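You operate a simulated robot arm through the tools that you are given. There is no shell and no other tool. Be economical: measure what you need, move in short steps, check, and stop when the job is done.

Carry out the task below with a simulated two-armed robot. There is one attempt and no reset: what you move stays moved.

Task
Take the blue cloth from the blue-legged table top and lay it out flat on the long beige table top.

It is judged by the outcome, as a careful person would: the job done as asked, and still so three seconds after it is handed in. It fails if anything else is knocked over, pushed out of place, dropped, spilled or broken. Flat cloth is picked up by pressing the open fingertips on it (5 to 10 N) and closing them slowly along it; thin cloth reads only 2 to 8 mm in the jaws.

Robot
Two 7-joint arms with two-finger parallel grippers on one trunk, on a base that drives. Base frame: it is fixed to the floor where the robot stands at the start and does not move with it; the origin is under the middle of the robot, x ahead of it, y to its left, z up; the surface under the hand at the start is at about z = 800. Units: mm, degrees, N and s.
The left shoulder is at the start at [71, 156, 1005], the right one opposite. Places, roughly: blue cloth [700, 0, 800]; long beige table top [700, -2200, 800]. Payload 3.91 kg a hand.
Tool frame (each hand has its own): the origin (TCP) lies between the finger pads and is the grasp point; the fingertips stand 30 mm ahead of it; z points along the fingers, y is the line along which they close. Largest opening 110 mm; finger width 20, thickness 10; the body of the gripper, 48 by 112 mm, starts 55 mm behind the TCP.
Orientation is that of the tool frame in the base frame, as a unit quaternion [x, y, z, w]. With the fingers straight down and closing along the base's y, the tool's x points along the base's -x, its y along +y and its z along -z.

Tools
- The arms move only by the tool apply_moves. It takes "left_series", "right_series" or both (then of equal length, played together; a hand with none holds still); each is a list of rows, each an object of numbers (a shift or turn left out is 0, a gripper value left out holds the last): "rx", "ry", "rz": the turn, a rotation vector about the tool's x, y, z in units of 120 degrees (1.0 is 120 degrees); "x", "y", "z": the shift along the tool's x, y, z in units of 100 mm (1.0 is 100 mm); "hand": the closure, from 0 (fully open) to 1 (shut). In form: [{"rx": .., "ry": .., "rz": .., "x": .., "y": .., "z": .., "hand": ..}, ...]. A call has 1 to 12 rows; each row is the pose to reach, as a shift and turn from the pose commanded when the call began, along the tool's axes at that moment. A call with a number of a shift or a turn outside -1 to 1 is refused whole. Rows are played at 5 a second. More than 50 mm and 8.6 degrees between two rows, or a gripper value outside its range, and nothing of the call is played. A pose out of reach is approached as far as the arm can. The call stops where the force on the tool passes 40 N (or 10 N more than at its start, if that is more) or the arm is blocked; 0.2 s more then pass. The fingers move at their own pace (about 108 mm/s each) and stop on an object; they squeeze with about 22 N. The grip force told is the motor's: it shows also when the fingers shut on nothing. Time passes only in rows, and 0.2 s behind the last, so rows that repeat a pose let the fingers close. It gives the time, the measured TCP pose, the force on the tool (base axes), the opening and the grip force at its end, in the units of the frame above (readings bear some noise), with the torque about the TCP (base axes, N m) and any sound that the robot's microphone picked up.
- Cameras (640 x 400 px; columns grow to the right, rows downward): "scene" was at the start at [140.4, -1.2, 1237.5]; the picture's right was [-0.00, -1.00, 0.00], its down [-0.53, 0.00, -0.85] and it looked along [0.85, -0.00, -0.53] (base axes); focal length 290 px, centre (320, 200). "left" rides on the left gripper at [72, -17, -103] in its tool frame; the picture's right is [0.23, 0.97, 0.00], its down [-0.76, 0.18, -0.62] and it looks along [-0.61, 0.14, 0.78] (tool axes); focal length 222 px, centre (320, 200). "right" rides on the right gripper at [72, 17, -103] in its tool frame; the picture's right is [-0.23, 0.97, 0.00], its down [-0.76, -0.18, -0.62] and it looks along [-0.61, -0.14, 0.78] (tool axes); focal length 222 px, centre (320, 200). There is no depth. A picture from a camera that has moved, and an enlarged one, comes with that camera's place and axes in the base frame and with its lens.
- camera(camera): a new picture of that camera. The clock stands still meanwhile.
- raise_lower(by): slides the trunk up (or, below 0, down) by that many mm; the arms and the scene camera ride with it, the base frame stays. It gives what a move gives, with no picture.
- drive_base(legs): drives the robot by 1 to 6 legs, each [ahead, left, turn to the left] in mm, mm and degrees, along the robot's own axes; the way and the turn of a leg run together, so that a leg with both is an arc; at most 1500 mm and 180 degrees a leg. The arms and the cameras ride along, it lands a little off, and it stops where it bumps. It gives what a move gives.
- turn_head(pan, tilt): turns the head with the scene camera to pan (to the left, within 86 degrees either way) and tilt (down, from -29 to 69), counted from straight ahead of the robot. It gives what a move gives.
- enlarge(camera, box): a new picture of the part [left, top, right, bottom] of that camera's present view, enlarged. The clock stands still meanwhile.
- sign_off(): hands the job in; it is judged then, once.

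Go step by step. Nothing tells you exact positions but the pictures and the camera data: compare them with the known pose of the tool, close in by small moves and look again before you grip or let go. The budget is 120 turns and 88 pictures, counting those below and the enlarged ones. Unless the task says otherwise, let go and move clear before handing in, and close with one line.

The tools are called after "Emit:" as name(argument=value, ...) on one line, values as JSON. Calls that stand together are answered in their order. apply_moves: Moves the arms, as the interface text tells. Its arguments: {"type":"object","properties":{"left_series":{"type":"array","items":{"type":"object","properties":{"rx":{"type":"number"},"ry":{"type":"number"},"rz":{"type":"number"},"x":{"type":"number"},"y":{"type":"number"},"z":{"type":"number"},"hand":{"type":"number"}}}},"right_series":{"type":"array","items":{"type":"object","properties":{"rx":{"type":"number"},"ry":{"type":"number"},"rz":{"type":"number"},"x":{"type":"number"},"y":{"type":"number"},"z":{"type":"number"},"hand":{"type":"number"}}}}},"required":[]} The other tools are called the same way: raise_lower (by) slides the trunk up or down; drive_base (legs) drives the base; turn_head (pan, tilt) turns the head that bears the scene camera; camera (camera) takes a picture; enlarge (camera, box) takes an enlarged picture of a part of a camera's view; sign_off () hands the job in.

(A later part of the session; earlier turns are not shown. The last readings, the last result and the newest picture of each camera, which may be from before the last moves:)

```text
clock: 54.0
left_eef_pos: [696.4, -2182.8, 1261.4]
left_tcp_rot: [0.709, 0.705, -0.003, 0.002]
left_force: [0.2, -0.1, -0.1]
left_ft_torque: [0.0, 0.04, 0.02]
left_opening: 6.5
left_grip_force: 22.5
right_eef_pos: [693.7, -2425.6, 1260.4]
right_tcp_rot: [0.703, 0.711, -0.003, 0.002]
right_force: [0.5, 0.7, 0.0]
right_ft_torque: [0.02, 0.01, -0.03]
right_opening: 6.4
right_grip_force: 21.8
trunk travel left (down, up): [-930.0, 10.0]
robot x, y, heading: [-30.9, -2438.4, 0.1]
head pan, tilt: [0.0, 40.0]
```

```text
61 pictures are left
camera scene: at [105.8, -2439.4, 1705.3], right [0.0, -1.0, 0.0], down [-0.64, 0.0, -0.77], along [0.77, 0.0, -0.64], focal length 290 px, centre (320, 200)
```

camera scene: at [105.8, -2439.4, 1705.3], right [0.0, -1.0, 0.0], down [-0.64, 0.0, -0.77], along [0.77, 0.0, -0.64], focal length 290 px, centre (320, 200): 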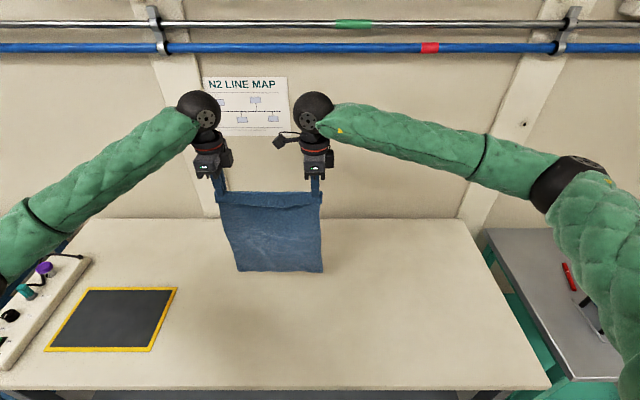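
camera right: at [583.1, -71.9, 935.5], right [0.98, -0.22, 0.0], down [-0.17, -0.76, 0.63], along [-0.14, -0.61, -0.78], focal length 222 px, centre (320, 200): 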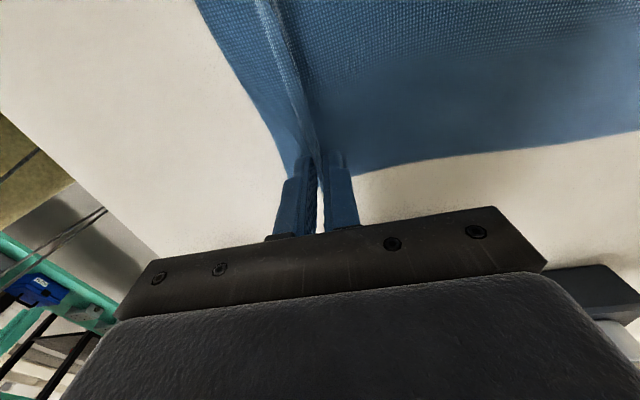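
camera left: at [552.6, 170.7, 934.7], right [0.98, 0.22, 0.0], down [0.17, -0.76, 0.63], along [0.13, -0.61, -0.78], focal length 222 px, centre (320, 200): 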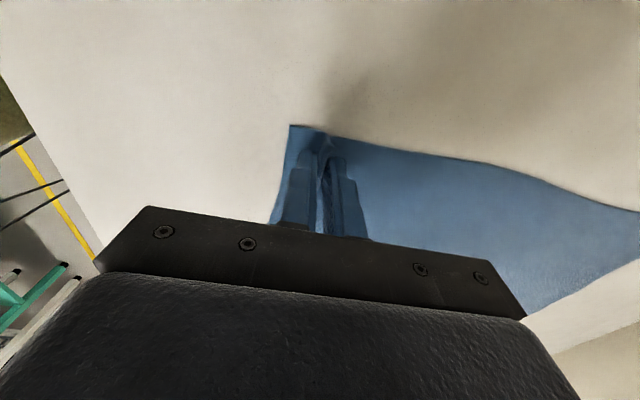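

The cloth hangs straight over clear table. I'll extend and lift the arms, then lower the trunk so the free edge hangs just above the table.

Emit:
apply_moves(left_series=[{"y": 0.15, "z": -0.15}, {"y": 0.3, "z": -0.3}, {"y": 0.45, "z": -0.45}, {"y": 0.6, "z": -0.6}, {"y": 0.75, "z": -0.75}, {"y": 0.9, "z": -0.9}, {"y": 1.0, "z": -1.0}, {"y": 1.0, "z": -1.0}], right_series=[{"y": 0.15, "z": -0.15}, {"y": 0.3, "z": -0.3}, {"y": 0.45, "z": -0.45}, {"y": 0.6, "z": -0.6}, {"y": 0.75, "z": -0.75}, {"y": 0.9, "z": -0.9}, {"y": 1.0, "z": -1.0}, {"y": 1.0, "z": -1.0}])

Emit:
raise_lower(by=-180)

Emit:
apply_moves(left_series=[{"y": 0.15}, {"y": 0.3}, {"y": 0.45}, {"y": 0.6}, {"y": 0.75}, {"y": 0.75}, {"y": 0.75}], right_series=[{"y": 0.15}, {"y": 0.3}, {"y": 0.45}, {"y": 0.6}, {"y": 0.77}, {"y": 0.77}, {"y": 0.77}])

Emit:
camera(camera="scene")

```text
clock: 55.8
left_eef_pos: [796.3, -2183.4, 1360.7]
left_tcp_rot: [0.709, 0.705, -0.004, 0.001]
left_force: [0.7, 0.6, 0.2]
left_ft_torque: [0.0, 0.01, 0.04]
left_opening: 6.3
left_grip_force: 21.7
right_eef_pos: [795.4, -2423.4, 1360.0]
right_tcp_rot: [0.702, 0.713, -0.003, 0.001]
right_force: [-0.5, -0.1, -0.3]
right_ft_torque: [-0.03, 0.03, 0.0]
right_opening: 6.2
right_grip_force: 21.8
trunk travel left (down, up): [-930.0, 10.0]
robot x, y, heading: [-29.6, -2439.9, 0.1]
head pan, tilt: [0.0, 40.0]
```

```text
clock: 57.8
left_eef_pos: [796.0, -2184.3, 1181.5]
left_tcp_rot: [0.709, 0.705, -0.004, 0.002]
left_force: [0.1, 0.5, -0.2]
left_ft_torque: [0.0, 0.01, 0.01]
left_opening: 6.7
left_grip_force: 21.9
right_eef_pos: [795.5, -2423.4, 1180.8]
right_tcp_rot: [0.702, 0.712, -0.003, 0.001]
right_force: [0.3, 0.0, 0.7]
right_ft_torque: [-0.01, 0.0, -0.02]
right_opening: 6.3
right_grip_force: 21.6
trunk travel left (down, up): [-750.0, 190.0]
robot x, y, heading: [-31.7, -2441.4, -0.1]
head pan, tilt: [0.0, 40.0]
```

```text
clock: 59.4
left_eef_pos: [873.3, -2183.6, 1179.7]
left_tcp_rot: [0.709, 0.705, -0.003, 0.002]
left_force: [0.7, -0.5, -0.4]
left_ft_torque: [0.02, 0.03, -0.01]
left_opening: 6.4
left_grip_force: 22.1
right_eef_pos: [872.6, -2422.2, 1180.2]
right_tcp_rot: [0.702, 0.712, -0.003, 0.0]
right_force: [0.8, 0.5, 0.3]
right_ft_torque: [-0.02, 0.04, -0.03]
right_opening: 6.7
right_grip_force: 21.8
trunk travel left (down, up): [-750.0, 190.0]
robot x, y, heading: [-28.3, -2441.2, 0.1]
head pan, tilt: [0.0, 40.0]
```

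```text
60 pictures are left
camera scene: at [107.1, -2439.4, 1525.1], right [0.0, -1.0, 0.0], down [-0.64, 0.0, -0.77], along [0.77, 0.0, -0.64], focal length 290 px, centre (320, 200)
```

scene: 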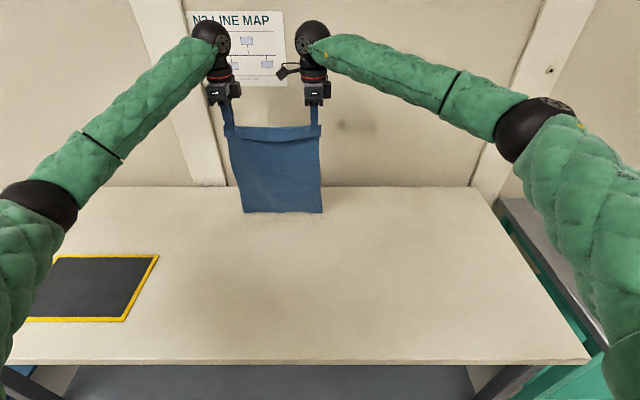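

The free edge is about 30 mm above the table at x ≈ 873. I'll now lower while drawing back at 45° so the cloth lays from its far edge.

Emit:
apply_moves(left_series=[{"y": 0.0, "z": 0.1}, {"y": -0.02, "z": 0.2}, {"y": -0.08, "z": 0.28}, {"y": -0.16, "z": 0.36}, {"y": -0.24, "z": 0.44}, {"y": -0.32, "z": 0.52}, {"y": -0.4, "z": 0.6}, {"y": -0.48, "z": 0.68}, {"y": -0.56, "z": 0.76}, {"y": -0.64, "z": 0.84}, {"y": -0.72, "z": 0.92}, {"y": -0.8, "z": 1.0}], right_series=[{"y": 0.0, "z": 0.1}, {"y": -0.02, "z": 0.2, "x": -0.03}, {"y": -0.08, "z": 0.28, "x": -0.03}, {"y": -0.16, "z": 0.36, "x": -0.03}, {"y": -0.24, "z": 0.44, "x": -0.03}, {"y": -0.32, "z": 0.52, "x": -0.03}, {"y": -0.4, "z": 0.6, "x": -0.03}, {"y": -0.48, "z": 0.68, "x": -0.03}, {"y": -0.56, "z": 0.76, "x": -0.03}, {"y": -0.64, "z": 0.84, "x": -0.03}, {"y": -0.72, "z": 0.92, "x": -0.03}, {"y": -0.8, "z": 1.0, "x": -0.03}])

Emit:
camera(camera="scene")

```text
clock: 62.0
left_eef_pos: [791.2, -2183.8, 1081.0]
left_tcp_rot: [0.709, 0.705, -0.003, 0.003]
left_force: [0.1, -1.5, -0.2]
left_ft_torque: [0.0, 0.0, -0.02]
left_opening: 6.2
left_grip_force: 21.7
right_eef_pos: [791.4, -2427.8, 1080.2]
right_tcp_rot: [0.702, 0.712, -0.003, 0.0]
right_force: [0.8, 0.0, -1.0]
right_ft_torque: [0.05, 0.02, 0.0]
right_opening: 6.2
right_grip_force: 22.0
trunk travel left (down, up): [-750.0, 190.0]
robot x, y, heading: [-31.6, -2439.5, 0.4]
head pan, tilt: [0.0, 40.0]
```

```text
59 pictures are left
camera scene: at [106.6, -2439.3, 1525.2], right [0.0, -1.0, 0.0], down [-0.64, 0.0, -0.77], along [0.77, 0.0, -0.64], focal length 290 px, centre (320, 200)
```

scene: 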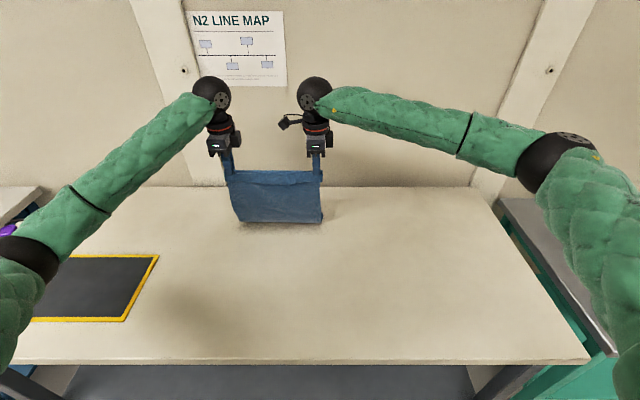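

The far edge is down and the cloth slopes nicely from it. Continuing the same way.

Emit:
apply_moves(left_series=[{"y": -0.08, "z": 0.08}, {"y": -0.16, "z": 0.16}, {"y": -0.24, "z": 0.24}, {"y": -0.32, "z": 0.32}, {"y": -0.4, "z": 0.4}, {"y": -0.48, "z": 0.48}, {"y": -0.56, "z": 0.56}, {"y": -0.64, "z": 0.64}, {"y": -0.73, "z": 0.72}, {"y": -0.82, "z": 0.8}, {"y": -0.91, "z": 0.9}, {"y": -1.0, "z": 1.0}], right_series=[{"y": -0.08, "z": 0.08}, {"y": -0.16, "z": 0.16}, {"y": -0.24, "z": 0.24}, {"y": -0.32, "z": 0.32}, {"y": -0.4, "z": 0.4}, {"y": -0.48, "z": 0.48}, {"y": -0.56, "z": 0.56}, {"y": -0.64, "z": 0.64}, {"y": -0.73, "z": 0.72}, {"y": -0.82, "z": 0.8}, {"y": -0.91, "z": 0.9}, {"y": -1.0, "z": 1.0}])

Emit:
camera(camera="scene")

```text
clock: 64.6
left_eef_pos: [690.9, -2183.9, 980.9]
left_tcp_rot: [0.709, 0.705, -0.004, 0.003]
left_force: [0.3, -1.9, 0.0]
left_ft_torque: [-0.04, -0.02, 0.01]
left_opening: 6.6
left_grip_force: 22.3
right_eef_pos: [691.3, -2428.7, 981.6]
right_tcp_rot: [0.702, 0.712, -0.003, 0.001]
right_force: [-1.2, 2.2, 0.8]
right_ft_torque: [0.04, -0.05, 0.02]
right_opening: 6.6
right_grip_force: 21.6
trunk travel left (down, up): [-750.0, 190.0]
robot x, y, heading: [-28.5, -2438.7, 0.1]
head pan, tilt: [0.0, 40.0]
```

```text
58 pictures are left
camera scene: at [106.4, -2439.3, 1525.2], right [0.0, -1.0, 0.0], down [-0.64, 0.0, -0.77], along [0.77, 0.0, -0.64], focal length 290 px, centre (320, 200)
```

scene: 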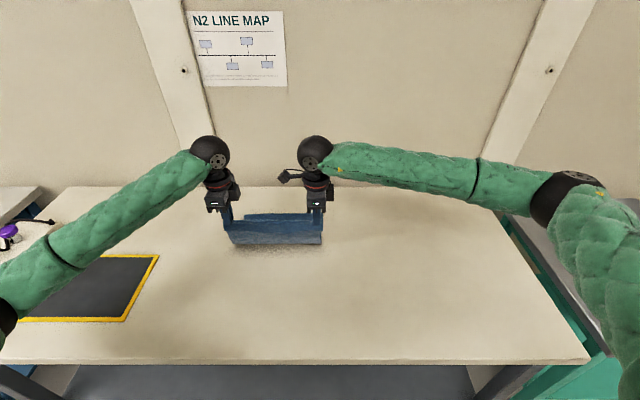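

Laying well; the far edge rests at x ≈ 900. Continue.

Emit:
apply_moves(left_series=[{"y": -0.09, "z": 0.08}, {"y": -0.18, "z": 0.16}, {"y": -0.27, "z": 0.24}, {"y": -0.36, "z": 0.32}, {"y": -0.45, "z": 0.4}, {"y": -0.54, "z": 0.48}, {"y": -0.63, "z": 0.56}, {"y": -0.72, "z": 0.64}, {"y": -0.8, "z": 0.72}, {"y": -0.88, "z": 0.8}, {"y": -0.96, "z": 0.9}, {"y": -1.0, "z": 1.0}], right_series=[{"y": -0.09, "z": 0.08}, {"y": -0.18, "z": 0.16}, {"y": -0.27, "z": 0.24}, {"y": -0.36, "z": 0.32}, {"y": -0.45, "z": 0.4}, {"y": -0.54, "z": 0.48}, {"y": -0.63, "z": 0.56}, {"y": -0.72, "z": 0.64}, {"y": -0.8, "z": 0.72}, {"y": -0.88, "z": 0.8}, {"y": -0.96, "z": 0.9}, {"y": -1.0, "z": 1.0}])

Emit:
camera(camera="scene")

```text
clock: 67.2
left_eef_pos: [590.7, -2184.6, 881.1]
left_tcp_rot: [0.71, 0.705, -0.003, 0.001]
left_force: [-0.6, -2.3, -0.4]
left_ft_torque: [-0.05, -0.01, -0.03]
left_opening: 6.7
left_grip_force: 22.4
right_eef_pos: [591.4, -2430.9, 880.4]
right_tcp_rot: [0.702, 0.712, -0.003, 0.001]
right_force: [0.3, 2.9, 0.0]
right_ft_torque: [0.03, 0.02, -0.02]
right_opening: 6.5
right_grip_force: 21.7
trunk travel left (down, up): [-750.0, 190.0]
robot x, y, heading: [-31.6, -2440.4, -0.0]
head pan, tilt: [0.0, 40.0]
```

```text
57 pictures are left
camera scene: at [106.7, -2439.3, 1525.2], right [0.0, -1.0, 0.0], down [-0.64, 0.0, -0.77], along [0.77, 0.0, -0.64], focal length 290 px, centre (320, 200)
```

scene: 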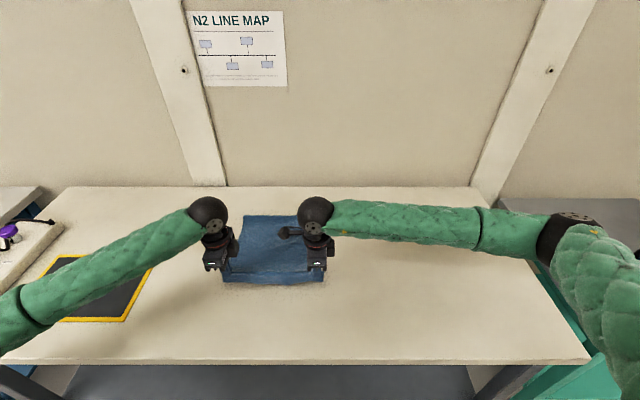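

Nearly down. The last stretch: lower to just above the surface, drawing back a bit for tension.

Emit:
apply_moves(left_series=[{"y": -0.08, "z": 0.08}, {"y": -0.16, "z": 0.16}, {"y": -0.24, "z": 0.24}, {"y": -0.32, "z": 0.32}, {"y": -0.4, "z": 0.4}, {"y": -0.46, "z": 0.45}, {"y": -0.46, "z": 0.48}, {"y": -0.46, "z": 0.48}], right_series=[{"y": -0.08, "z": 0.08, "x": 0.01}, {"y": -0.16, "z": 0.16, "x": 0.02}, {"y": -0.24, "z": 0.24, "x": 0.02}, {"y": -0.32, "z": 0.32, "x": 0.02}, {"y": -0.4, "z": 0.4, "x": 0.02}, {"y": -0.46, "z": 0.45, "x": 0.02}, {"y": -0.46, "z": 0.48, "x": 0.02}, {"y": -0.46, "z": 0.48, "x": 0.02}])

Emit:
camera(camera="scene")

Emit:
camera(camera="right")

Emit:
camera(camera="left")

```text
clock: 69.0
left_eef_pos: [545.0, -2183.0, 833.4]
left_tcp_rot: [0.709, 0.705, -0.003, 0.002]
left_force: [0.2, -2.3, 0.4]
left_ft_torque: [-0.03, -0.02, -0.01]
left_opening: 6.8
left_grip_force: 22.1
right_eef_pos: [545.9, -2430.1, 832.9]
right_tcp_rot: [0.702, 0.712, -0.003, 0.0]
right_force: [-0.3, 1.5, 1.0]
right_ft_torque: [0.02, -0.01, 0.01]
right_opening: 6.3
right_grip_force: 22.2
trunk travel left (down, up): [-750.0, 190.0]
robot x, y, heading: [-31.4, -2441.2, 0.2]
head pan, tilt: [0.0, 40.0]
```

```text
56 pictures are left
camera scene: at [106.3, -2439.4, 1525.2], right [0.0, -1.0, 0.0], down [-0.64, 0.0, -0.77], along [0.77, 0.0, -0.64], focal length 290 px, centre (320, 200)
```

scene: 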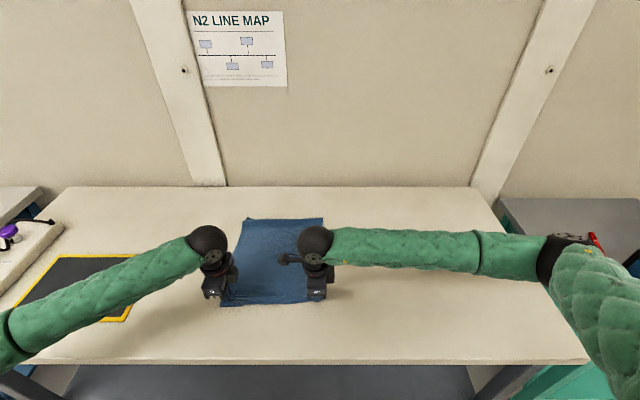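

```text
55 pictures are left
camera right: at [562.1, -2356.9, 937.2], right [0.98, -0.21, 0.0], down [-0.17, -0.76, 0.63], along [-0.14, -0.61, -0.78], focal length 222 px, centre (320, 200)
```

right: 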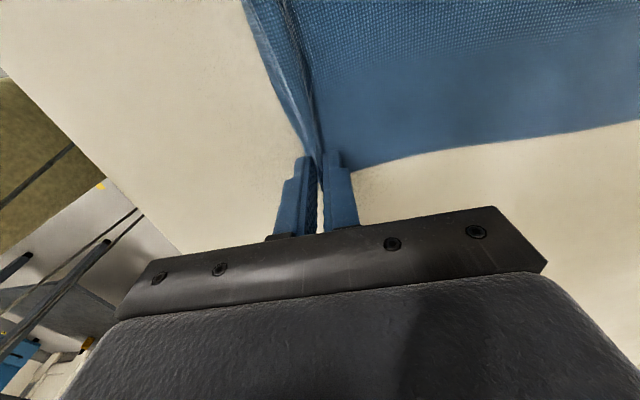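

```text
54 pictures are left
camera left: at [528.4, -2110.6, 937.0], right [0.97, 0.22, 0.0], down [0.18, -0.76, 0.63], along [0.14, -0.61, -0.78], focal length 222 px, centre (320, 200)
```

left: 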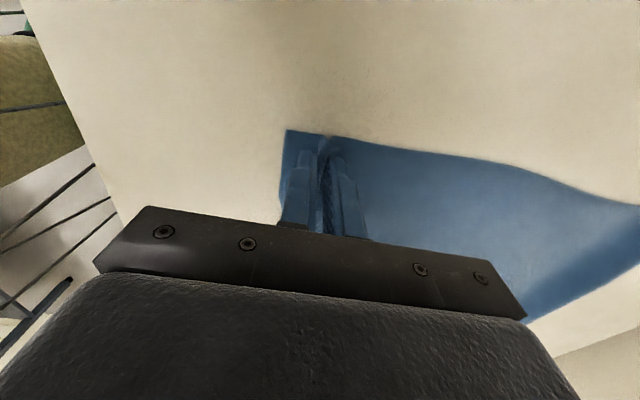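

The cloth is laid out with only the two pinched folds left. I'll press lightly and open slowly, reversing the pinch to spread the folds.

Emit:
apply_moves(left_series=[{"z": 0.02}, {"z": 0.024}, {"z": 0.024, "hand": 0.92}, {"z": 0.024, "hand": 0.88}, {"z": 0.024, "hand": 0.84}, {"z": 0.024, "hand": 0.8}, {"z": 0.024, "hand": 0.76}, {"z": 0.024, "hand": 0.72}, {"z": 0.024, "hand": 0.68}, {"z": 0.024, "hand": 0.66}, {"z": 0.024, "hand": 0.66}], right_series=[{"z": 0.015}, {"z": 0.018}, {"z": 0.018, "hand": 0.92}, {"z": 0.018, "hand": 0.88}, {"z": 0.018, "hand": 0.84}, {"z": 0.018, "hand": 0.8}, {"z": 0.018, "hand": 0.76}, {"z": 0.018, "hand": 0.72}, {"z": 0.018, "hand": 0.68}, {"z": 0.018, "hand": 0.66}, {"z": 0.018, "hand": 0.66}])

Emit:
camera(camera="right")

Emit:
camera(camera="left")

```text
clock: 71.4
left_eef_pos: [544.8, -2183.8, 832.6]
left_tcp_rot: [0.709, 0.705, -0.003, 0.002]
left_force: [1.1, 0.0, 0.6]
left_ft_torque: [-0.02, -0.02, -0.01]
left_opening: 36.5
left_grip_force: 0.1
right_eef_pos: [544.3, -2429.2, 831.8]
right_tcp_rot: [0.702, 0.712, -0.003, 0.001]
right_force: [-2.9, 0.1, 15.0]
right_ft_torque: [-0.02, -0.23, 0.01]
right_opening: 35.9
right_grip_force: 0.0
trunk travel left (down, up): [-750.0, 190.0]
robot x, y, heading: [-27.8, -2440.4, -0.1]
head pan, tilt: [0.0, 40.0]
```

```text
53 pictures are left
camera right: at [561.4, -2357.0, 936.2], right [0.98, -0.21, 0.0], down [-0.17, -0.76, 0.63], along [-0.13, -0.61, -0.78], focal length 222 px, centre (320, 200)
```

right: 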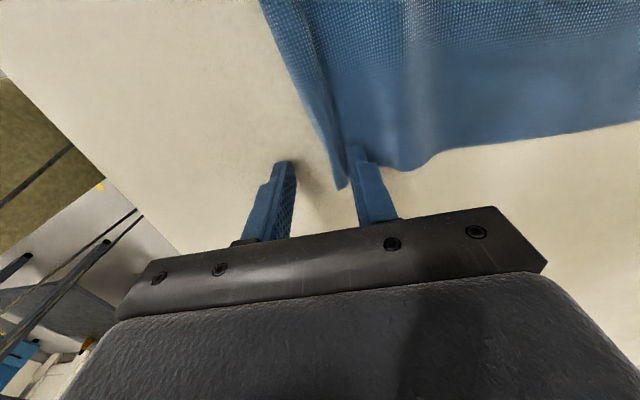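

```text
52 pictures are left
camera left: at [528.0, -2110.7, 934.9], right [0.97, 0.22, 0.0], down [0.17, -0.76, 0.63], along [0.14, -0.61, -0.78], focal length 222 px, centre (320, 200)
```

left: 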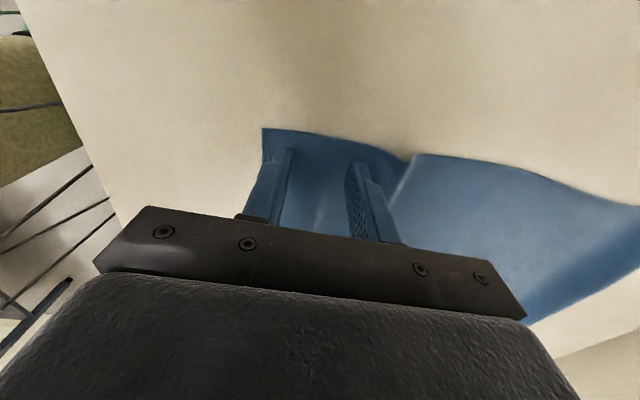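

The left has a wrinkle and the right corner is rucked. Lift clear and inspect.

Emit:
apply_moves(left_series=[{"z": -0.1}, {"z": -0.3}, {"z": -0.6}, {"z": -0.9, "x": 0.2}, {"z": -1.0, "x": 0.5}, {"z": -1.0, "x": 0.8}, {"z": -1.0, "x": 1.0}], right_series=[{"z": -0.1}, {"z": -0.3}, {"z": -0.6}, {"z": -0.9, "x": -0.2}, {"z": -1.0, "x": -0.5}, {"z": -1.0, "x": -0.8}, {"z": -1.0, "x": -1.0}])

Emit:
enlarge(camera="scene", box=[180, 180, 380, 330])

Emit:
camera(camera="right")

Emit:
camera(camera="left")

```text
clock: 73.0
left_eef_pos: [545.0, -2082.6, 930.9]
left_tcp_rot: [0.709, 0.705, -0.003, 0.001]
left_force: [-0.8, 0.3, 0.4]
left_ft_torque: [-0.01, 0.01, 0.02]
left_opening: 37.4
left_grip_force: 0.1
right_eef_pos: [546.1, -2529.6, 932.3]
right_tcp_rot: [0.703, 0.711, -0.003, 0.001]
right_force: [0.1, 0.3, -0.2]
right_ft_torque: [-0.01, 0.0, 0.0]
right_opening: 37.3
right_grip_force: 0.1
trunk travel left (down, up): [-750.0, 190.0]
robot x, y, heading: [-31.4, -2436.5, -0.2]
head pan, tilt: [0.0, 40.0]
```

```text
2.67 times, centred on (280, 255) of scene
camera zoom: at [105.8, -2439.6, 1525.2], right [0.0, -1.0, 0.0], down [-0.64, 0.0, -0.77], along [0.77, 0.0, -0.64], focal length 774 px, centre (427, 53)
```

zoom: 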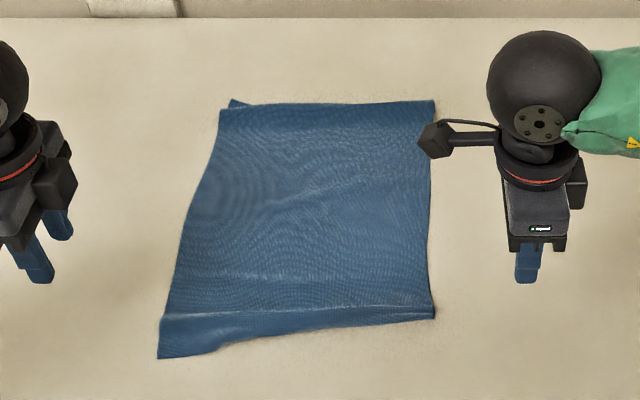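

```text
50 pictures are left
camera right: at [562.1, -2456.6, 1035.7], right [0.98, -0.21, 0.0], down [-0.17, -0.76, 0.63], along [-0.13, -0.61, -0.78], focal length 222 px, centre (320, 200)
```

right: 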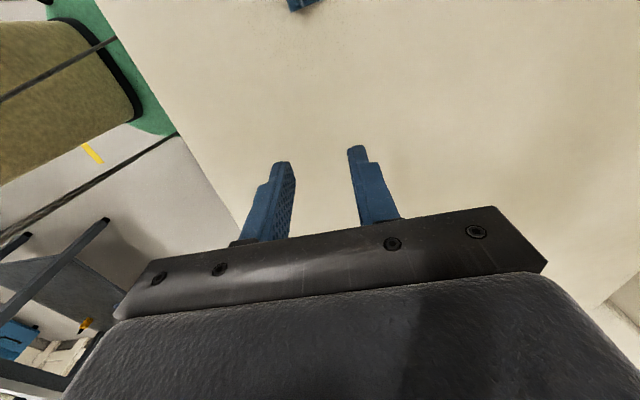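

```text
49 pictures are left
camera left: at [528.8, -2009.9, 1034.1], right [0.98, 0.22, 0.0], down [0.17, -0.76, 0.63], along [0.14, -0.61, -0.78], focal length 222 px, centre (320, 200)
```

left: 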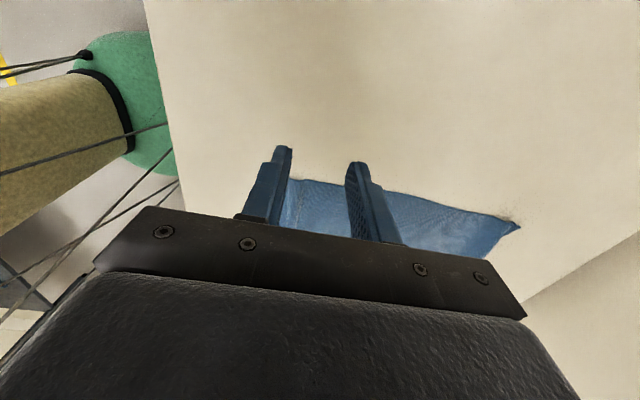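

Mostly flat, but there's a crease near the front edge, a short right front corner, and a small flap at the back-left corner. Zooming in on these.

Emit:
enlarge(camera="scene", box=[225, 265, 325, 325])

Emit:
enlarge(camera="scene", box=[235, 195, 335, 255])

```text
6.40 times, centred on (275, 295) of scene
camera zoom: at [105.8, -2439.6, 1525.2], right [0.0, -1.0, 0.0], down [-0.64, 0.0, -0.77], along [0.77, 0.0, -0.64], focal length 1857 px, centre (608, -408)
```

zoom: 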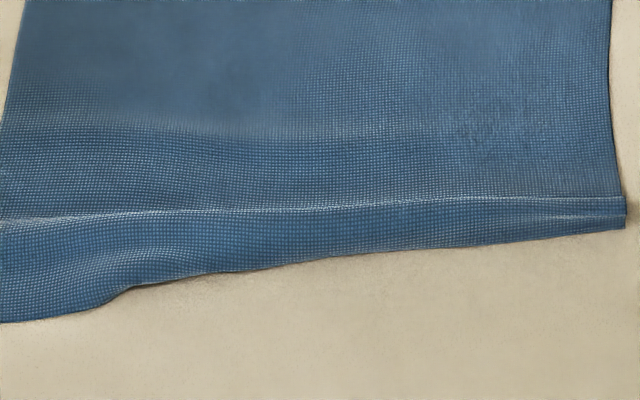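

```text
6.40 times, centred on (285, 225) of scene
camera zoom: at [105.8, -2439.6, 1525.2], right [0.0, -1.0, 0.0], down [-0.64, 0.0, -0.77], along [0.77, 0.0, -0.64], focal length 1857 px, centre (544, 40)
```

zoom: 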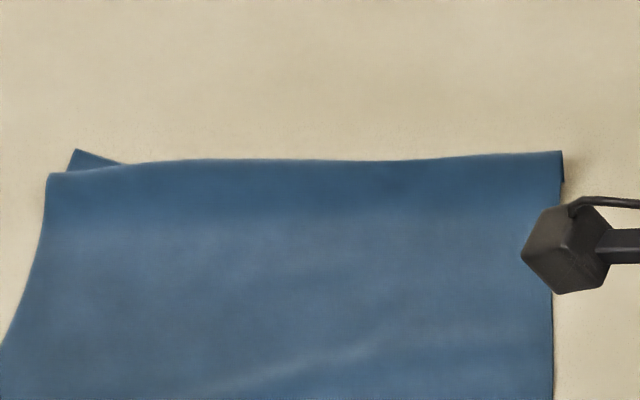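

The pleats came from slack: I'll fix it by pressing closed fingertips on the near edge and dragging the cloth towards the robot, so it trails out flat. First back up 80 mm for room and hover the closed fingertips over the near corners.

Emit:
drive_base(legs=[[-80, 0, 0]])

Emit:
apply_moves(left_series=[{"x": 0, "y": 0.15, "hand": 1.0}, {"x": -0.2, "y": 0.3}, {"x": -0.4, "y": 0.45}, {"x": -0.6, "y": 0.57}, {"x": -0.8, "y": 0.57, "z": 0.2}, {"x": -1.0, "y": 0.57, "z": 0.4}, {"x": -1.0, "y": 0.57, "z": 0.6}, {"x": -1.0, "y": 0.57, "z": 0.6}], right_series=[{"x": 0, "y": 0.2, "hand": 1.0}, {"x": 0.2, "y": 0.4}, {"x": 0.4, "y": 0.6}, {"x": 0.6, "y": 0.8}, {"x": 0.8, "y": 0.96, "z": 0.2}, {"x": 1.0, "y": 0.96, "z": 0.4}, {"x": 1.0, "y": 0.96, "z": 0.6}, {"x": 1.0, "y": 0.96, "z": 0.6}])

Emit:
camera(camera="right")

Emit:
camera(camera="left")

```text
clock: 74.1
left_eef_pos: [464.7, -2082.7, 933.1]
left_tcp_rot: [0.709, 0.705, -0.003, 0.002]
left_force: [0.2, 0.0, 0.0]
left_ft_torque: [0.02, -0.04, 0.03]
left_opening: 37.2
left_grip_force: 0.0
right_eef_pos: [465.4, -2528.7, 932.9]
right_tcp_rot: [0.703, 0.711, -0.002, 0.001]
right_force: [-0.6, -0.5, 0.3]
right_ft_torque: [0.0, -0.03, -0.02]
right_opening: 37.3
right_grip_force: 0.0
trunk travel left (down, up): [-750.0, 190.0]
robot x, y, heading: [-106.1, -2439.4, -0.0]
head pan, tilt: [0.0, 40.0]
```

```text
clock: 75.9
left_eef_pos: [522.4, -2184.9, 871.1]
left_tcp_rot: [0.709, 0.705, -0.003, 0.001]
left_force: [-0.7, -0.6, 0.6]
left_ft_torque: [-0.03, -0.02, 0.02]
left_opening: 0.1
left_grip_force: 22.2
right_eef_pos: [561.2, -2426.6, 870.5]
right_tcp_rot: [0.702, 0.712, -0.003, 0.0]
right_force: [0.0, -0.9, 0.4]
right_ft_torque: [0.02, 0.03, 0.0]
right_opening: 0.1
right_grip_force: 21.3
trunk travel left (down, up): [-750.0, 190.0]
robot x, y, heading: [-111.7, -2437.7, 0.2]
head pan, tilt: [0.0, 40.0]
```

```text
46 pictures are left
camera right: at [578.1, -2354.3, 974.2], right [0.98, -0.21, 0.0], down [-0.17, -0.76, 0.63], along [-0.14, -0.61, -0.78], focal length 222 px, centre (320, 200)
```

right: 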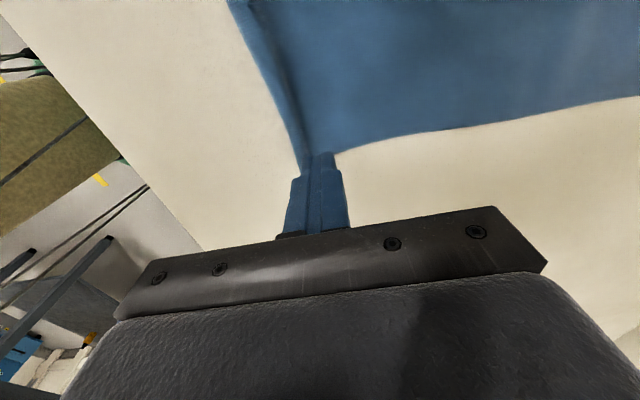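

```text
45 pictures are left
camera left: at [505.4, -2111.7, 974.3], right [0.97, 0.22, 0.0], down [0.18, -0.76, 0.63], along [0.14, -0.61, -0.78], focal length 222 px, centre (320, 200)
```

left: 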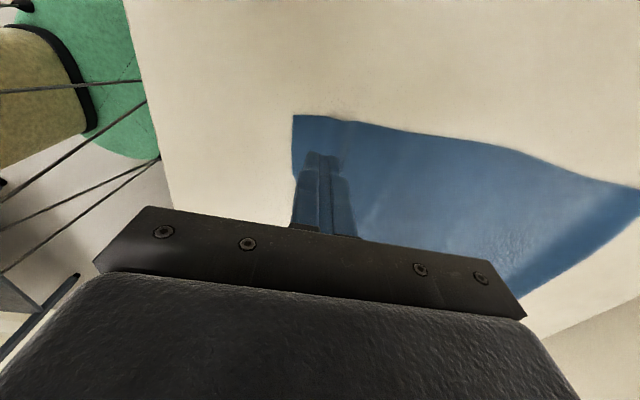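

Pressing positions look right; I'll shift slightly toward the corners and press down gently.

Emit:
apply_moves(left_series=[{"y": -0.06, "z": 0.12}, {"y": -0.06, "z": 0.24}, {"y": -0.06, "z": 0.34}, {"y": -0.06, "z": 0.37}, {"y": -0.06, "z": 0.385}, {"y": -0.06, "z": 0.395}, {"y": -0.06, "z": 0.395}], right_series=[{"y": -0.1, "x": -0.1, "z": 0.12}, {"y": -0.1, "x": -0.1, "z": 0.24}, {"y": -0.1, "x": -0.1, "z": 0.34}, {"y": -0.1, "x": -0.1, "z": 0.37}, {"y": -0.1, "x": -0.1, "z": 0.385}, {"y": -0.1, "x": -0.1, "z": 0.395}, {"y": -0.1, "x": -0.1, "z": 0.395}])

```text
clock: 77.5
left_eef_pos: [514.8, -2183.6, 832.2]
left_tcp_rot: [0.709, 0.706, -0.003, 0.001]
left_force: [-0.5, -0.1, -0.6]
left_ft_torque: [0.02, -0.03, 0.03]
left_opening: 0.1
left_grip_force: 21.6
right_eef_pos: [550.1, -2437.7, 833.0]
right_tcp_rot: [0.702, 0.712, -0.001, 0.001]
right_force: [0.9, 1.2, 18.3]
right_ft_torque: [0.03, 0.03, 0.01]
right_opening: 0.0
right_grip_force: 21.8
trunk travel left (down, up): [-750.0, 190.0]
robot x, y, heading: [-107.4, -2437.8, 0.0]
head pan, tilt: [0.0, 40.0]
```

Right presses 18 N; bring the left to contact as well.

Emit:
apply_moves(left_series=[{"z": 0.01}, {"z": 0.018}, {"z": 0.018}], right_series=[{"z": -0.002}, {"z": -0.003}, {"z": -0.003}])

```text
clock: 78.3
left_eef_pos: [514.8, -2183.7, 831.5]
left_tcp_rot: [0.709, 0.705, -0.002, 0.004]
left_force: [0.9, 0.5, 12.9]
left_ft_torque: [0.07, -0.02, 0.0]
left_opening: 0.1
left_grip_force: 22.2
right_eef_pos: [550.8, -2437.9, 831.1]
right_tcp_rot: [0.702, 0.712, -0.003, 0.001]
right_force: [1.8, 2.0, 18.4]
right_ft_torque: [0.07, -0.04, 0.01]
right_opening: 0.0
right_grip_force: 21.7
trunk travel left (down, up): [-750.0, 190.0]
robot x, y, heading: [-111.2, -2436.7, 0.2]
head pan, tilt: [0.0, 40.0]
```

Both press 13–18 N. Dragging the near edge toward the robot: right 50 mm, left 20 mm.

Emit:
apply_moves(left_series=[{"y": -0.02}, {"y": -0.05}, {"y": -0.08}, {"y": -0.11}, {"y": -0.14}, {"y": -0.17}, {"y": -0.2}, {"y": -0.2}, {"y": -0.2}], right_series=[{"y": -0.06}, {"y": -0.13}, {"y": -0.2}, {"y": -0.27}, {"y": -0.34}, {"y": -0.42}, {"y": -0.5}, {"y": -0.5}, {"y": -0.5}])

Emit:
enlarge(camera="scene", box=[180, 160, 380, 310])

Emit:
camera(camera="right")

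```text
clock: 80.3
left_eef_pos: [495.6, -2185.3, 830.7]
left_tcp_rot: [0.709, 0.705, -0.002, 0.002]
left_force: [4.0, 1.6, 23.4]
left_ft_torque: [0.16, -0.1, 0.01]
left_opening: 0.2
left_grip_force: 22.1
right_eef_pos: [499.7, -2438.6, 833.5]
right_tcp_rot: [0.702, 0.712, -0.003, 0.001]
right_force: [3.3, -0.9, 21.0]
right_ft_torque: [-0.04, -0.06, 0.01]
right_opening: 0.0
right_grip_force: 21.8
trunk travel left (down, up): [-750.0, 190.0]
robot x, y, heading: [-113.0, -2436.1, 0.1]
head pan, tilt: [0.0, 40.0]
```

```text
2.67 times, centred on (280, 235) of scene
camera zoom: at [24.4, -2440.0, 1525.5], right [0.0, -1.0, 0.0], down [-0.64, 0.0, -0.77], along [0.77, 0.0, -0.64], focal length 774 px, centre (427, 107)
```

zoom: 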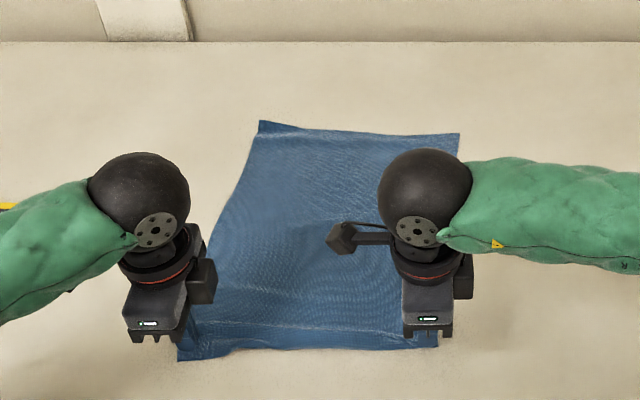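

```text
43 pictures are left
camera right: at [515.8, -2366.6, 936.9], right [0.98, -0.21, 0.0], down [-0.17, -0.76, 0.63], along [-0.13, -0.61, -0.78], focal length 222 px, centre (320, 200)
```

right: 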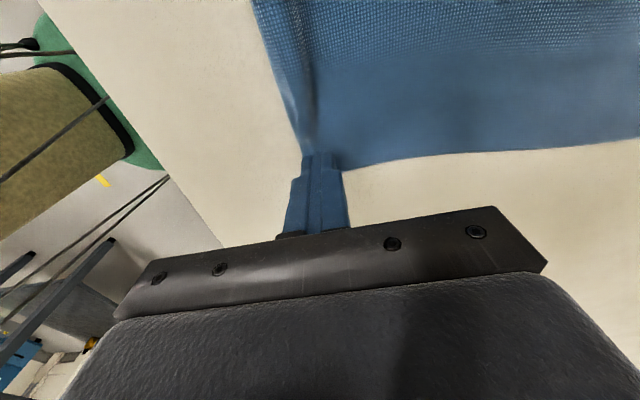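

The drag worked: the left side is now full length and the back edge mostly unfolded. The right front still has a fold; lifting to examine it.

Emit:
apply_moves(left_series=[{"z": -0.2}, {"z": -0.5}, {"z": -0.8, "x": 0.2}, {"z": -1.0, "x": 0.6}, {"z": -1.0, "x": 1.0}], right_series=[{"z": -0.2}, {"z": -0.5}, {"z": -0.8, "x": -0.2}, {"z": -1.0, "x": -0.3}, {"z": -1.0, "x": -0.3}])

Emit:
camera(camera="right")

Emit:
enlarge(camera="scene", box=[220, 250, 340, 325])

Emit:
enlarge(camera="scene", box=[180, 160, 380, 310])

```text
clock: 81.5
left_eef_pos: [498.0, -2083.6, 927.2]
left_tcp_rot: [0.709, 0.705, -0.002, 0.001]
left_force: [0.2, 0.1, -0.7]
left_ft_torque: [-0.02, 0.0, 0.0]
left_opening: 0.0
left_grip_force: 22.3
right_eef_pos: [500.1, -2468.5, 931.7]
right_tcp_rot: [0.702, 0.712, -0.003, 0.0]
right_force: [-0.4, 0.9, -1.0]
right_ft_torque: [0.02, 0.03, 0.0]
right_opening: 0.2
right_grip_force: 22.3
trunk travel left (down, up): [-750.0, 190.0]
robot x, y, heading: [-108.9, -2441.9, -0.1]
head pan, tilt: [0.0, 40.0]
```

```text
42 pictures are left
camera right: at [517.6, -2396.0, 1035.2], right [0.98, -0.21, 0.0], down [-0.17, -0.76, 0.63], along [-0.14, -0.61, -0.78], focal length 222 px, centre (320, 200)
```

right: 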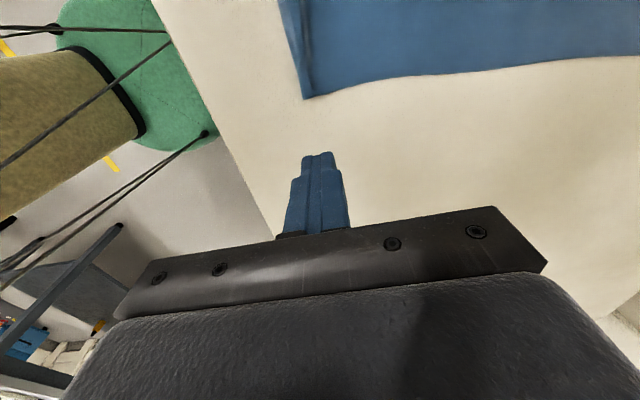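

```text
5.33 times, centred on (280, 288) of scene
camera zoom: at [26.6, -2438.8, 1525.1], right [0.0, -1.0, 0.0], down [-0.64, 0.0, -0.77], along [0.77, 0.0, -0.64], focal length 1547 px, centre (533, -267)
```

zoom: 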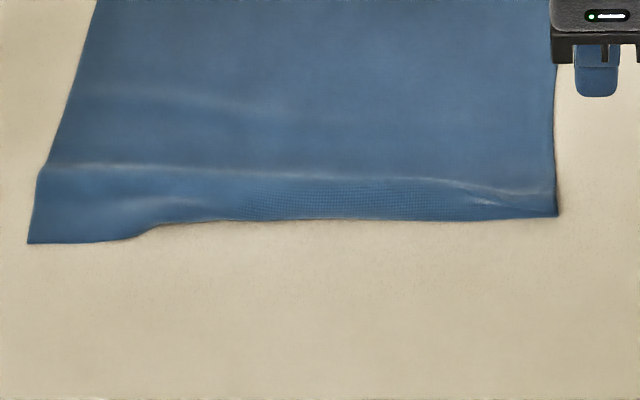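

```text
2.67 times, centred on (280, 235) of scene
camera zoom: at [26.6, -2438.8, 1525.1], right [0.0, -1.0, 0.0], down [-0.64, 0.0, -0.77], along [0.77, 0.0, -0.64], focal length 774 px, centre (427, 107)
```

zoom: 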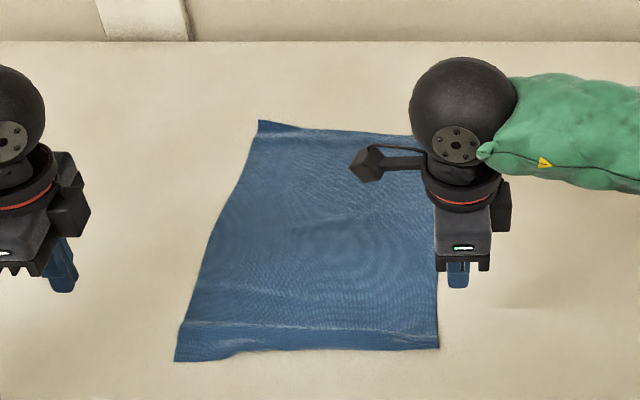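

The near hem on the right half is folded under (about 40 mm at the right corner). Since dragging unfolded the far edge, I'll do the opposite now: press at the far corners and drag away so the near hem trails out. Driving forward for reach.

Emit:
drive_base(legs=[[120, 0, 0]])

Emit:
apply_moves(left_series=[{"y": 0.25, "x": -0.25}, {"y": 0.5, "x": -0.5}, {"y": 0.75, "x": -0.75}, {"y": 1.0, "x": -1.0}, {"y": 1.0, "x": -1.0}], right_series=[{"y": 0.25}, {"y": 0.5}, {"y": 0.75}, {"y": 1.0}, {"y": 1.0}])

Emit:
apply_moves(left_series=[{"y": 0.25, "x": -0.15}, {"y": 0.5, "x": -0.38}, {"y": 0.75, "x": -0.38}, {"y": 1.0, "x": -0.38}, {"y": 1.0, "x": -0.38, "z": 0.2}, {"y": 1.0, "x": -0.38, "z": 0.4}, {"y": 1.0, "x": -0.38, "z": 0.4}], right_series=[{"y": 0.25}, {"y": 0.5}, {"y": 0.75}, {"y": 0.9}, {"y": 0.9, "z": 0.2}, {"y": 0.9, "z": 0.4}, {"y": 0.9, "z": 0.4}])

Emit:
camera(camera="right")

Emit:
camera(camera="left")

Emit:
camera(camera="scene")

```text
clock: 82.7
left_eef_pos: [618.2, -2081.9, 927.4]
left_tcp_rot: [0.708, 0.706, -0.004, 0.002]
left_force: [-0.5, -0.6, -0.3]
left_ft_torque: [-0.02, 0.01, 0.01]
left_opening: 0.0
left_grip_force: 21.9
right_eef_pos: [621.2, -2468.4, 930.0]
right_tcp_rot: [0.702, 0.712, -0.003, 0.001]
right_force: [0.3, -0.8, -0.2]
right_ft_torque: [0.0, 0.0, 0.01]
right_opening: 0.1
right_grip_force: 21.9
trunk travel left (down, up): [-750.0, 190.0]
robot x, y, heading: [9.9, -2438.6, -0.1]
head pan, tilt: [0.0, 40.0]
```

```text
clock: 83.9
left_eef_pos: [716.2, -2183.2, 929.8]
left_tcp_rot: [0.708, 0.706, -0.003, 0.001]
left_force: [-1.3, -0.1, -0.3]
left_ft_torque: [0.02, -0.01, 0.02]
left_opening: 0.0
left_grip_force: 21.7
right_eef_pos: [720.0, -2465.3, 932.5]
right_tcp_rot: [0.702, 0.713, -0.003, 0.002]
right_force: [-0.4, -0.1, 0.5]
right_ft_torque: [-0.03, -0.02, 0.01]
right_opening: 0.0
right_grip_force: 22.6
trunk travel left (down, up): [-750.0, 190.0]
robot x, y, heading: [15.5, -2435.3, 0.0]
head pan, tilt: [0.0, 40.0]
```

```text
clock: 85.5
left_eef_pos: [816.1, -2221.1, 888.2]
left_tcp_rot: [0.709, 0.705, -0.003, 0.002]
left_force: [-0.4, -0.1, 0.8]
left_ft_torque: [0.04, -0.02, -0.02]
left_opening: 0.1
left_grip_force: 21.6
right_eef_pos: [811.5, -2465.3, 891.5]
right_tcp_rot: [0.702, 0.713, -0.003, 0.001]
right_force: [0.7, -0.3, -0.4]
right_ft_torque: [0.0, 0.01, 0.02]
right_opening: 0.0
right_grip_force: 22.4
trunk travel left (down, up): [-750.0, 190.0]
robot x, y, heading: [7.2, -2439.5, 0.1]
head pan, tilt: [0.0, 40.0]
```

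```text
39 pictures are left
camera right: at [827.4, -2392.5, 994.3], right [0.98, -0.21, 0.0], down [-0.16, -0.76, 0.63], along [-0.13, -0.61, -0.78], focal length 222 px, centre (320, 200)
```

right: 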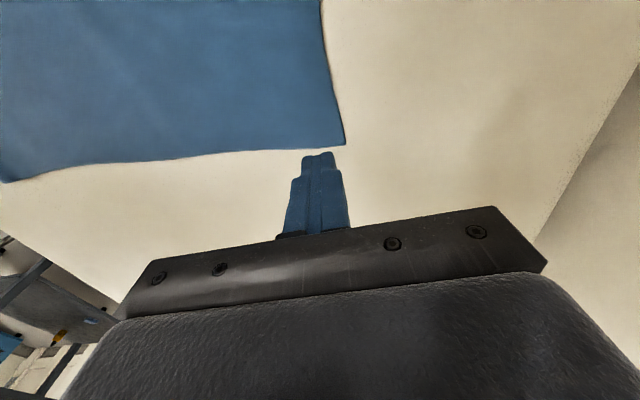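

```text
38 pictures are left
camera left: at [800.3, -2148.6, 991.3], right [0.97, 0.22, 0.0], down [0.18, -0.76, 0.63], along [0.14, -0.61, -0.78], focal length 222 px, centre (320, 200)
```

left: 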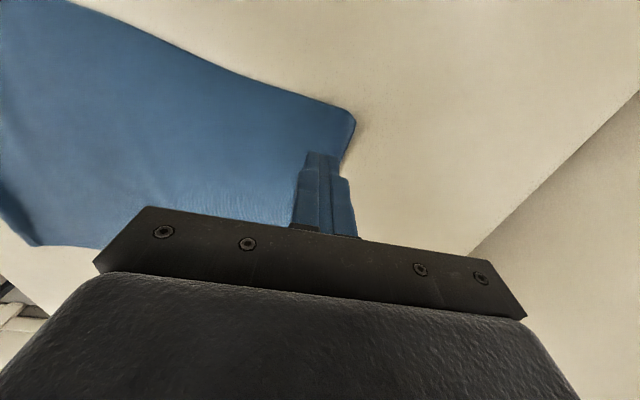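

```text
37 pictures are left
camera scene: at [146.6, -2439.1, 1525.2], right [0.0, -1.0, 0.0], down [-0.64, 0.0, -0.77], along [0.77, 0.0, -0.64], focal length 290 px, centre (320, 200)
```

scene: 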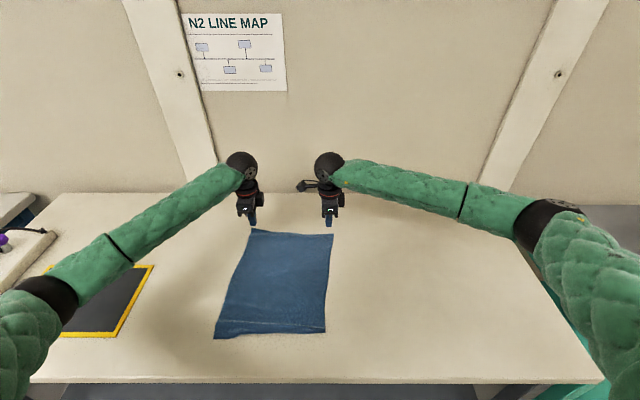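

The back-left corner seems slightly raised. Zooming before pressing it.

Emit:
enlarge(camera="left", box=[220, 50, 420, 175])

Emit:
enlarge(camera="scene", box=[210, 215, 350, 345])

```text
3.20 times, centred on (320, 112) of left
camera zoom: at [800.3, -2148.6, 991.3], right [0.97, 0.22, 0.0], down [0.18, -0.76, 0.63], along [0.14, -0.61, -0.78], focal length 711 px, centre (320, 480)
```

zoom: 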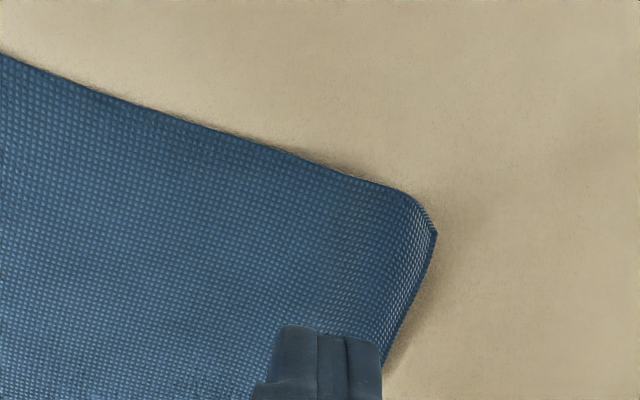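

```text
3.08 times, centred on (280, 280) of scene
camera zoom: at [146.6, -2439.1, 1525.2], right [0.0, -1.0, 0.0], down [-0.64, 0.0, -0.77], along [0.77, 0.0, -0.64], focal length 893 px, centre (443, -46)
```

zoom: 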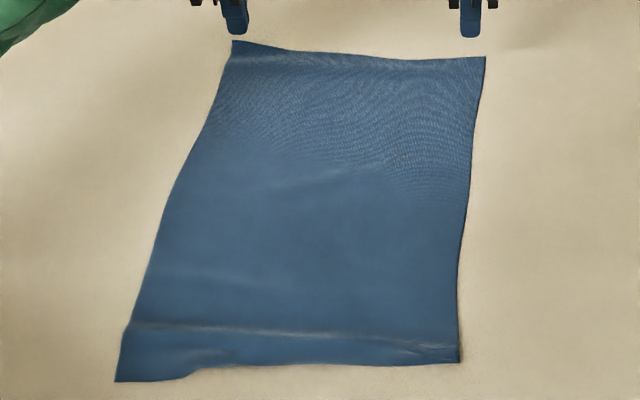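

The back-left lip stands up a bit; pressing just inside and dragging away will fold it flat too. Lowering to contact.

Emit:
apply_moves(left_series=[{"z": 0.15}, {"z": 0.3}, {"z": 0.45}, {"z": 0.52}, {"z": 0.545}, {"z": 0.56}, {"z": 0.57}, {"z": 0.57}], right_series=[{"z": 0.15}, {"z": 0.3}, {"z": 0.45}, {"z": 0.54}, {"z": 0.575}, {"z": 0.59}, {"z": 0.6}, {"z": 0.6}])

```text
clock: 87.3
left_eef_pos: [816.1, -2222.7, 832.5]
left_tcp_rot: [0.708, 0.706, -0.003, 0.003]
left_force: [-0.6, 0.2, 0.4]
left_ft_torque: [0.04, 0.01, 0.0]
left_opening: 0.0
left_grip_force: 22.0
right_eef_pos: [811.7, -2465.9, 831.6]
right_tcp_rot: [0.702, 0.712, -0.002, 0.003]
right_force: [2.8, -1.3, 10.8]
right_ft_torque: [-0.04, -0.07, 0.0]
right_opening: 0.0
right_grip_force: 22.1
trunk travel left (down, up): [-750.0, 190.0]
robot x, y, heading: [10.6, -2438.8, 0.2]
head pan, tilt: [0.0, 40.0]
```

Emit:
apply_moves(left_series=[{"z": 0.015}, {"z": 0.022}, {"z": 0.022, "y": 0.05}, {"z": 0.022, "y": 0.1}, {"z": 0.022, "y": 0.15}, {"z": 0.022, "y": 0.2}, {"z": 0.022, "y": 0.26}, {"z": 0.022, "y": 0.32}, {"z": 0.022, "y": 0.38}, {"z": 0.022, "y": 0.44}, {"z": 0.022, "y": 0.5}, {"z": 0.022, "y": 0.5}], right_series=[{"z": 0.0}, {"z": 0.003}, {"z": 0.004, "y": 0.08}, {"z": 0.004, "y": 0.17}, {"z": 0.004, "y": 0.26}, {"z": 0.004, "y": 0.35}, {"z": 0.004, "y": 0.44}, {"z": 0.004, "y": 0.53}, {"z": 0.004, "y": 0.62}, {"z": 0.004, "y": 0.71}, {"z": 0.004, "y": 0.8}, {"z": 0.004, "y": 0.8}])

Emit:
enlarge(camera="scene", box=[200, 200, 360, 350])

```text
clock: 89.9
left_eef_pos: [864.2, -2221.0, 831.8]
left_tcp_rot: [0.708, 0.706, -0.002, 0.003]
left_force: [-3.2, -0.3, 22.3]
left_ft_torque: [0.2, 0.09, 0.03]
left_opening: 0.0
left_grip_force: 22.3
right_eef_pos: [890.5, -2464.0, 831.5]
right_tcp_rot: [0.701, 0.713, -0.002, 0.002]
right_force: [-1.4, 1.2, 5.9]
right_ft_torque: [0.01, 0.01, -0.01]
right_opening: 0.0
right_grip_force: 21.9
trunk travel left (down, up): [-750.0, 190.0]
robot x, y, heading: [10.2, -2440.3, 0.3]
head pan, tilt: [0.0, 40.0]
```

```text
2.67 times, centred on (280, 275) of scene
camera zoom: at [144.2, -2439.5, 1525.5], right [0.0, -1.0, 0.0], down [-0.64, 0.0, -0.77], along [0.77, 0.0, -0.64], focal length 774 px, centre (427, 0)
```

zoom: 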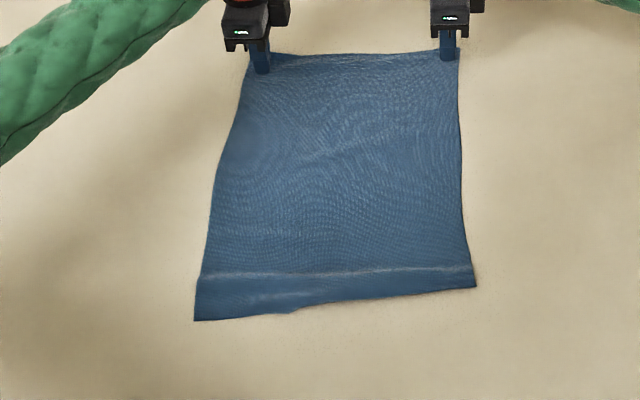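

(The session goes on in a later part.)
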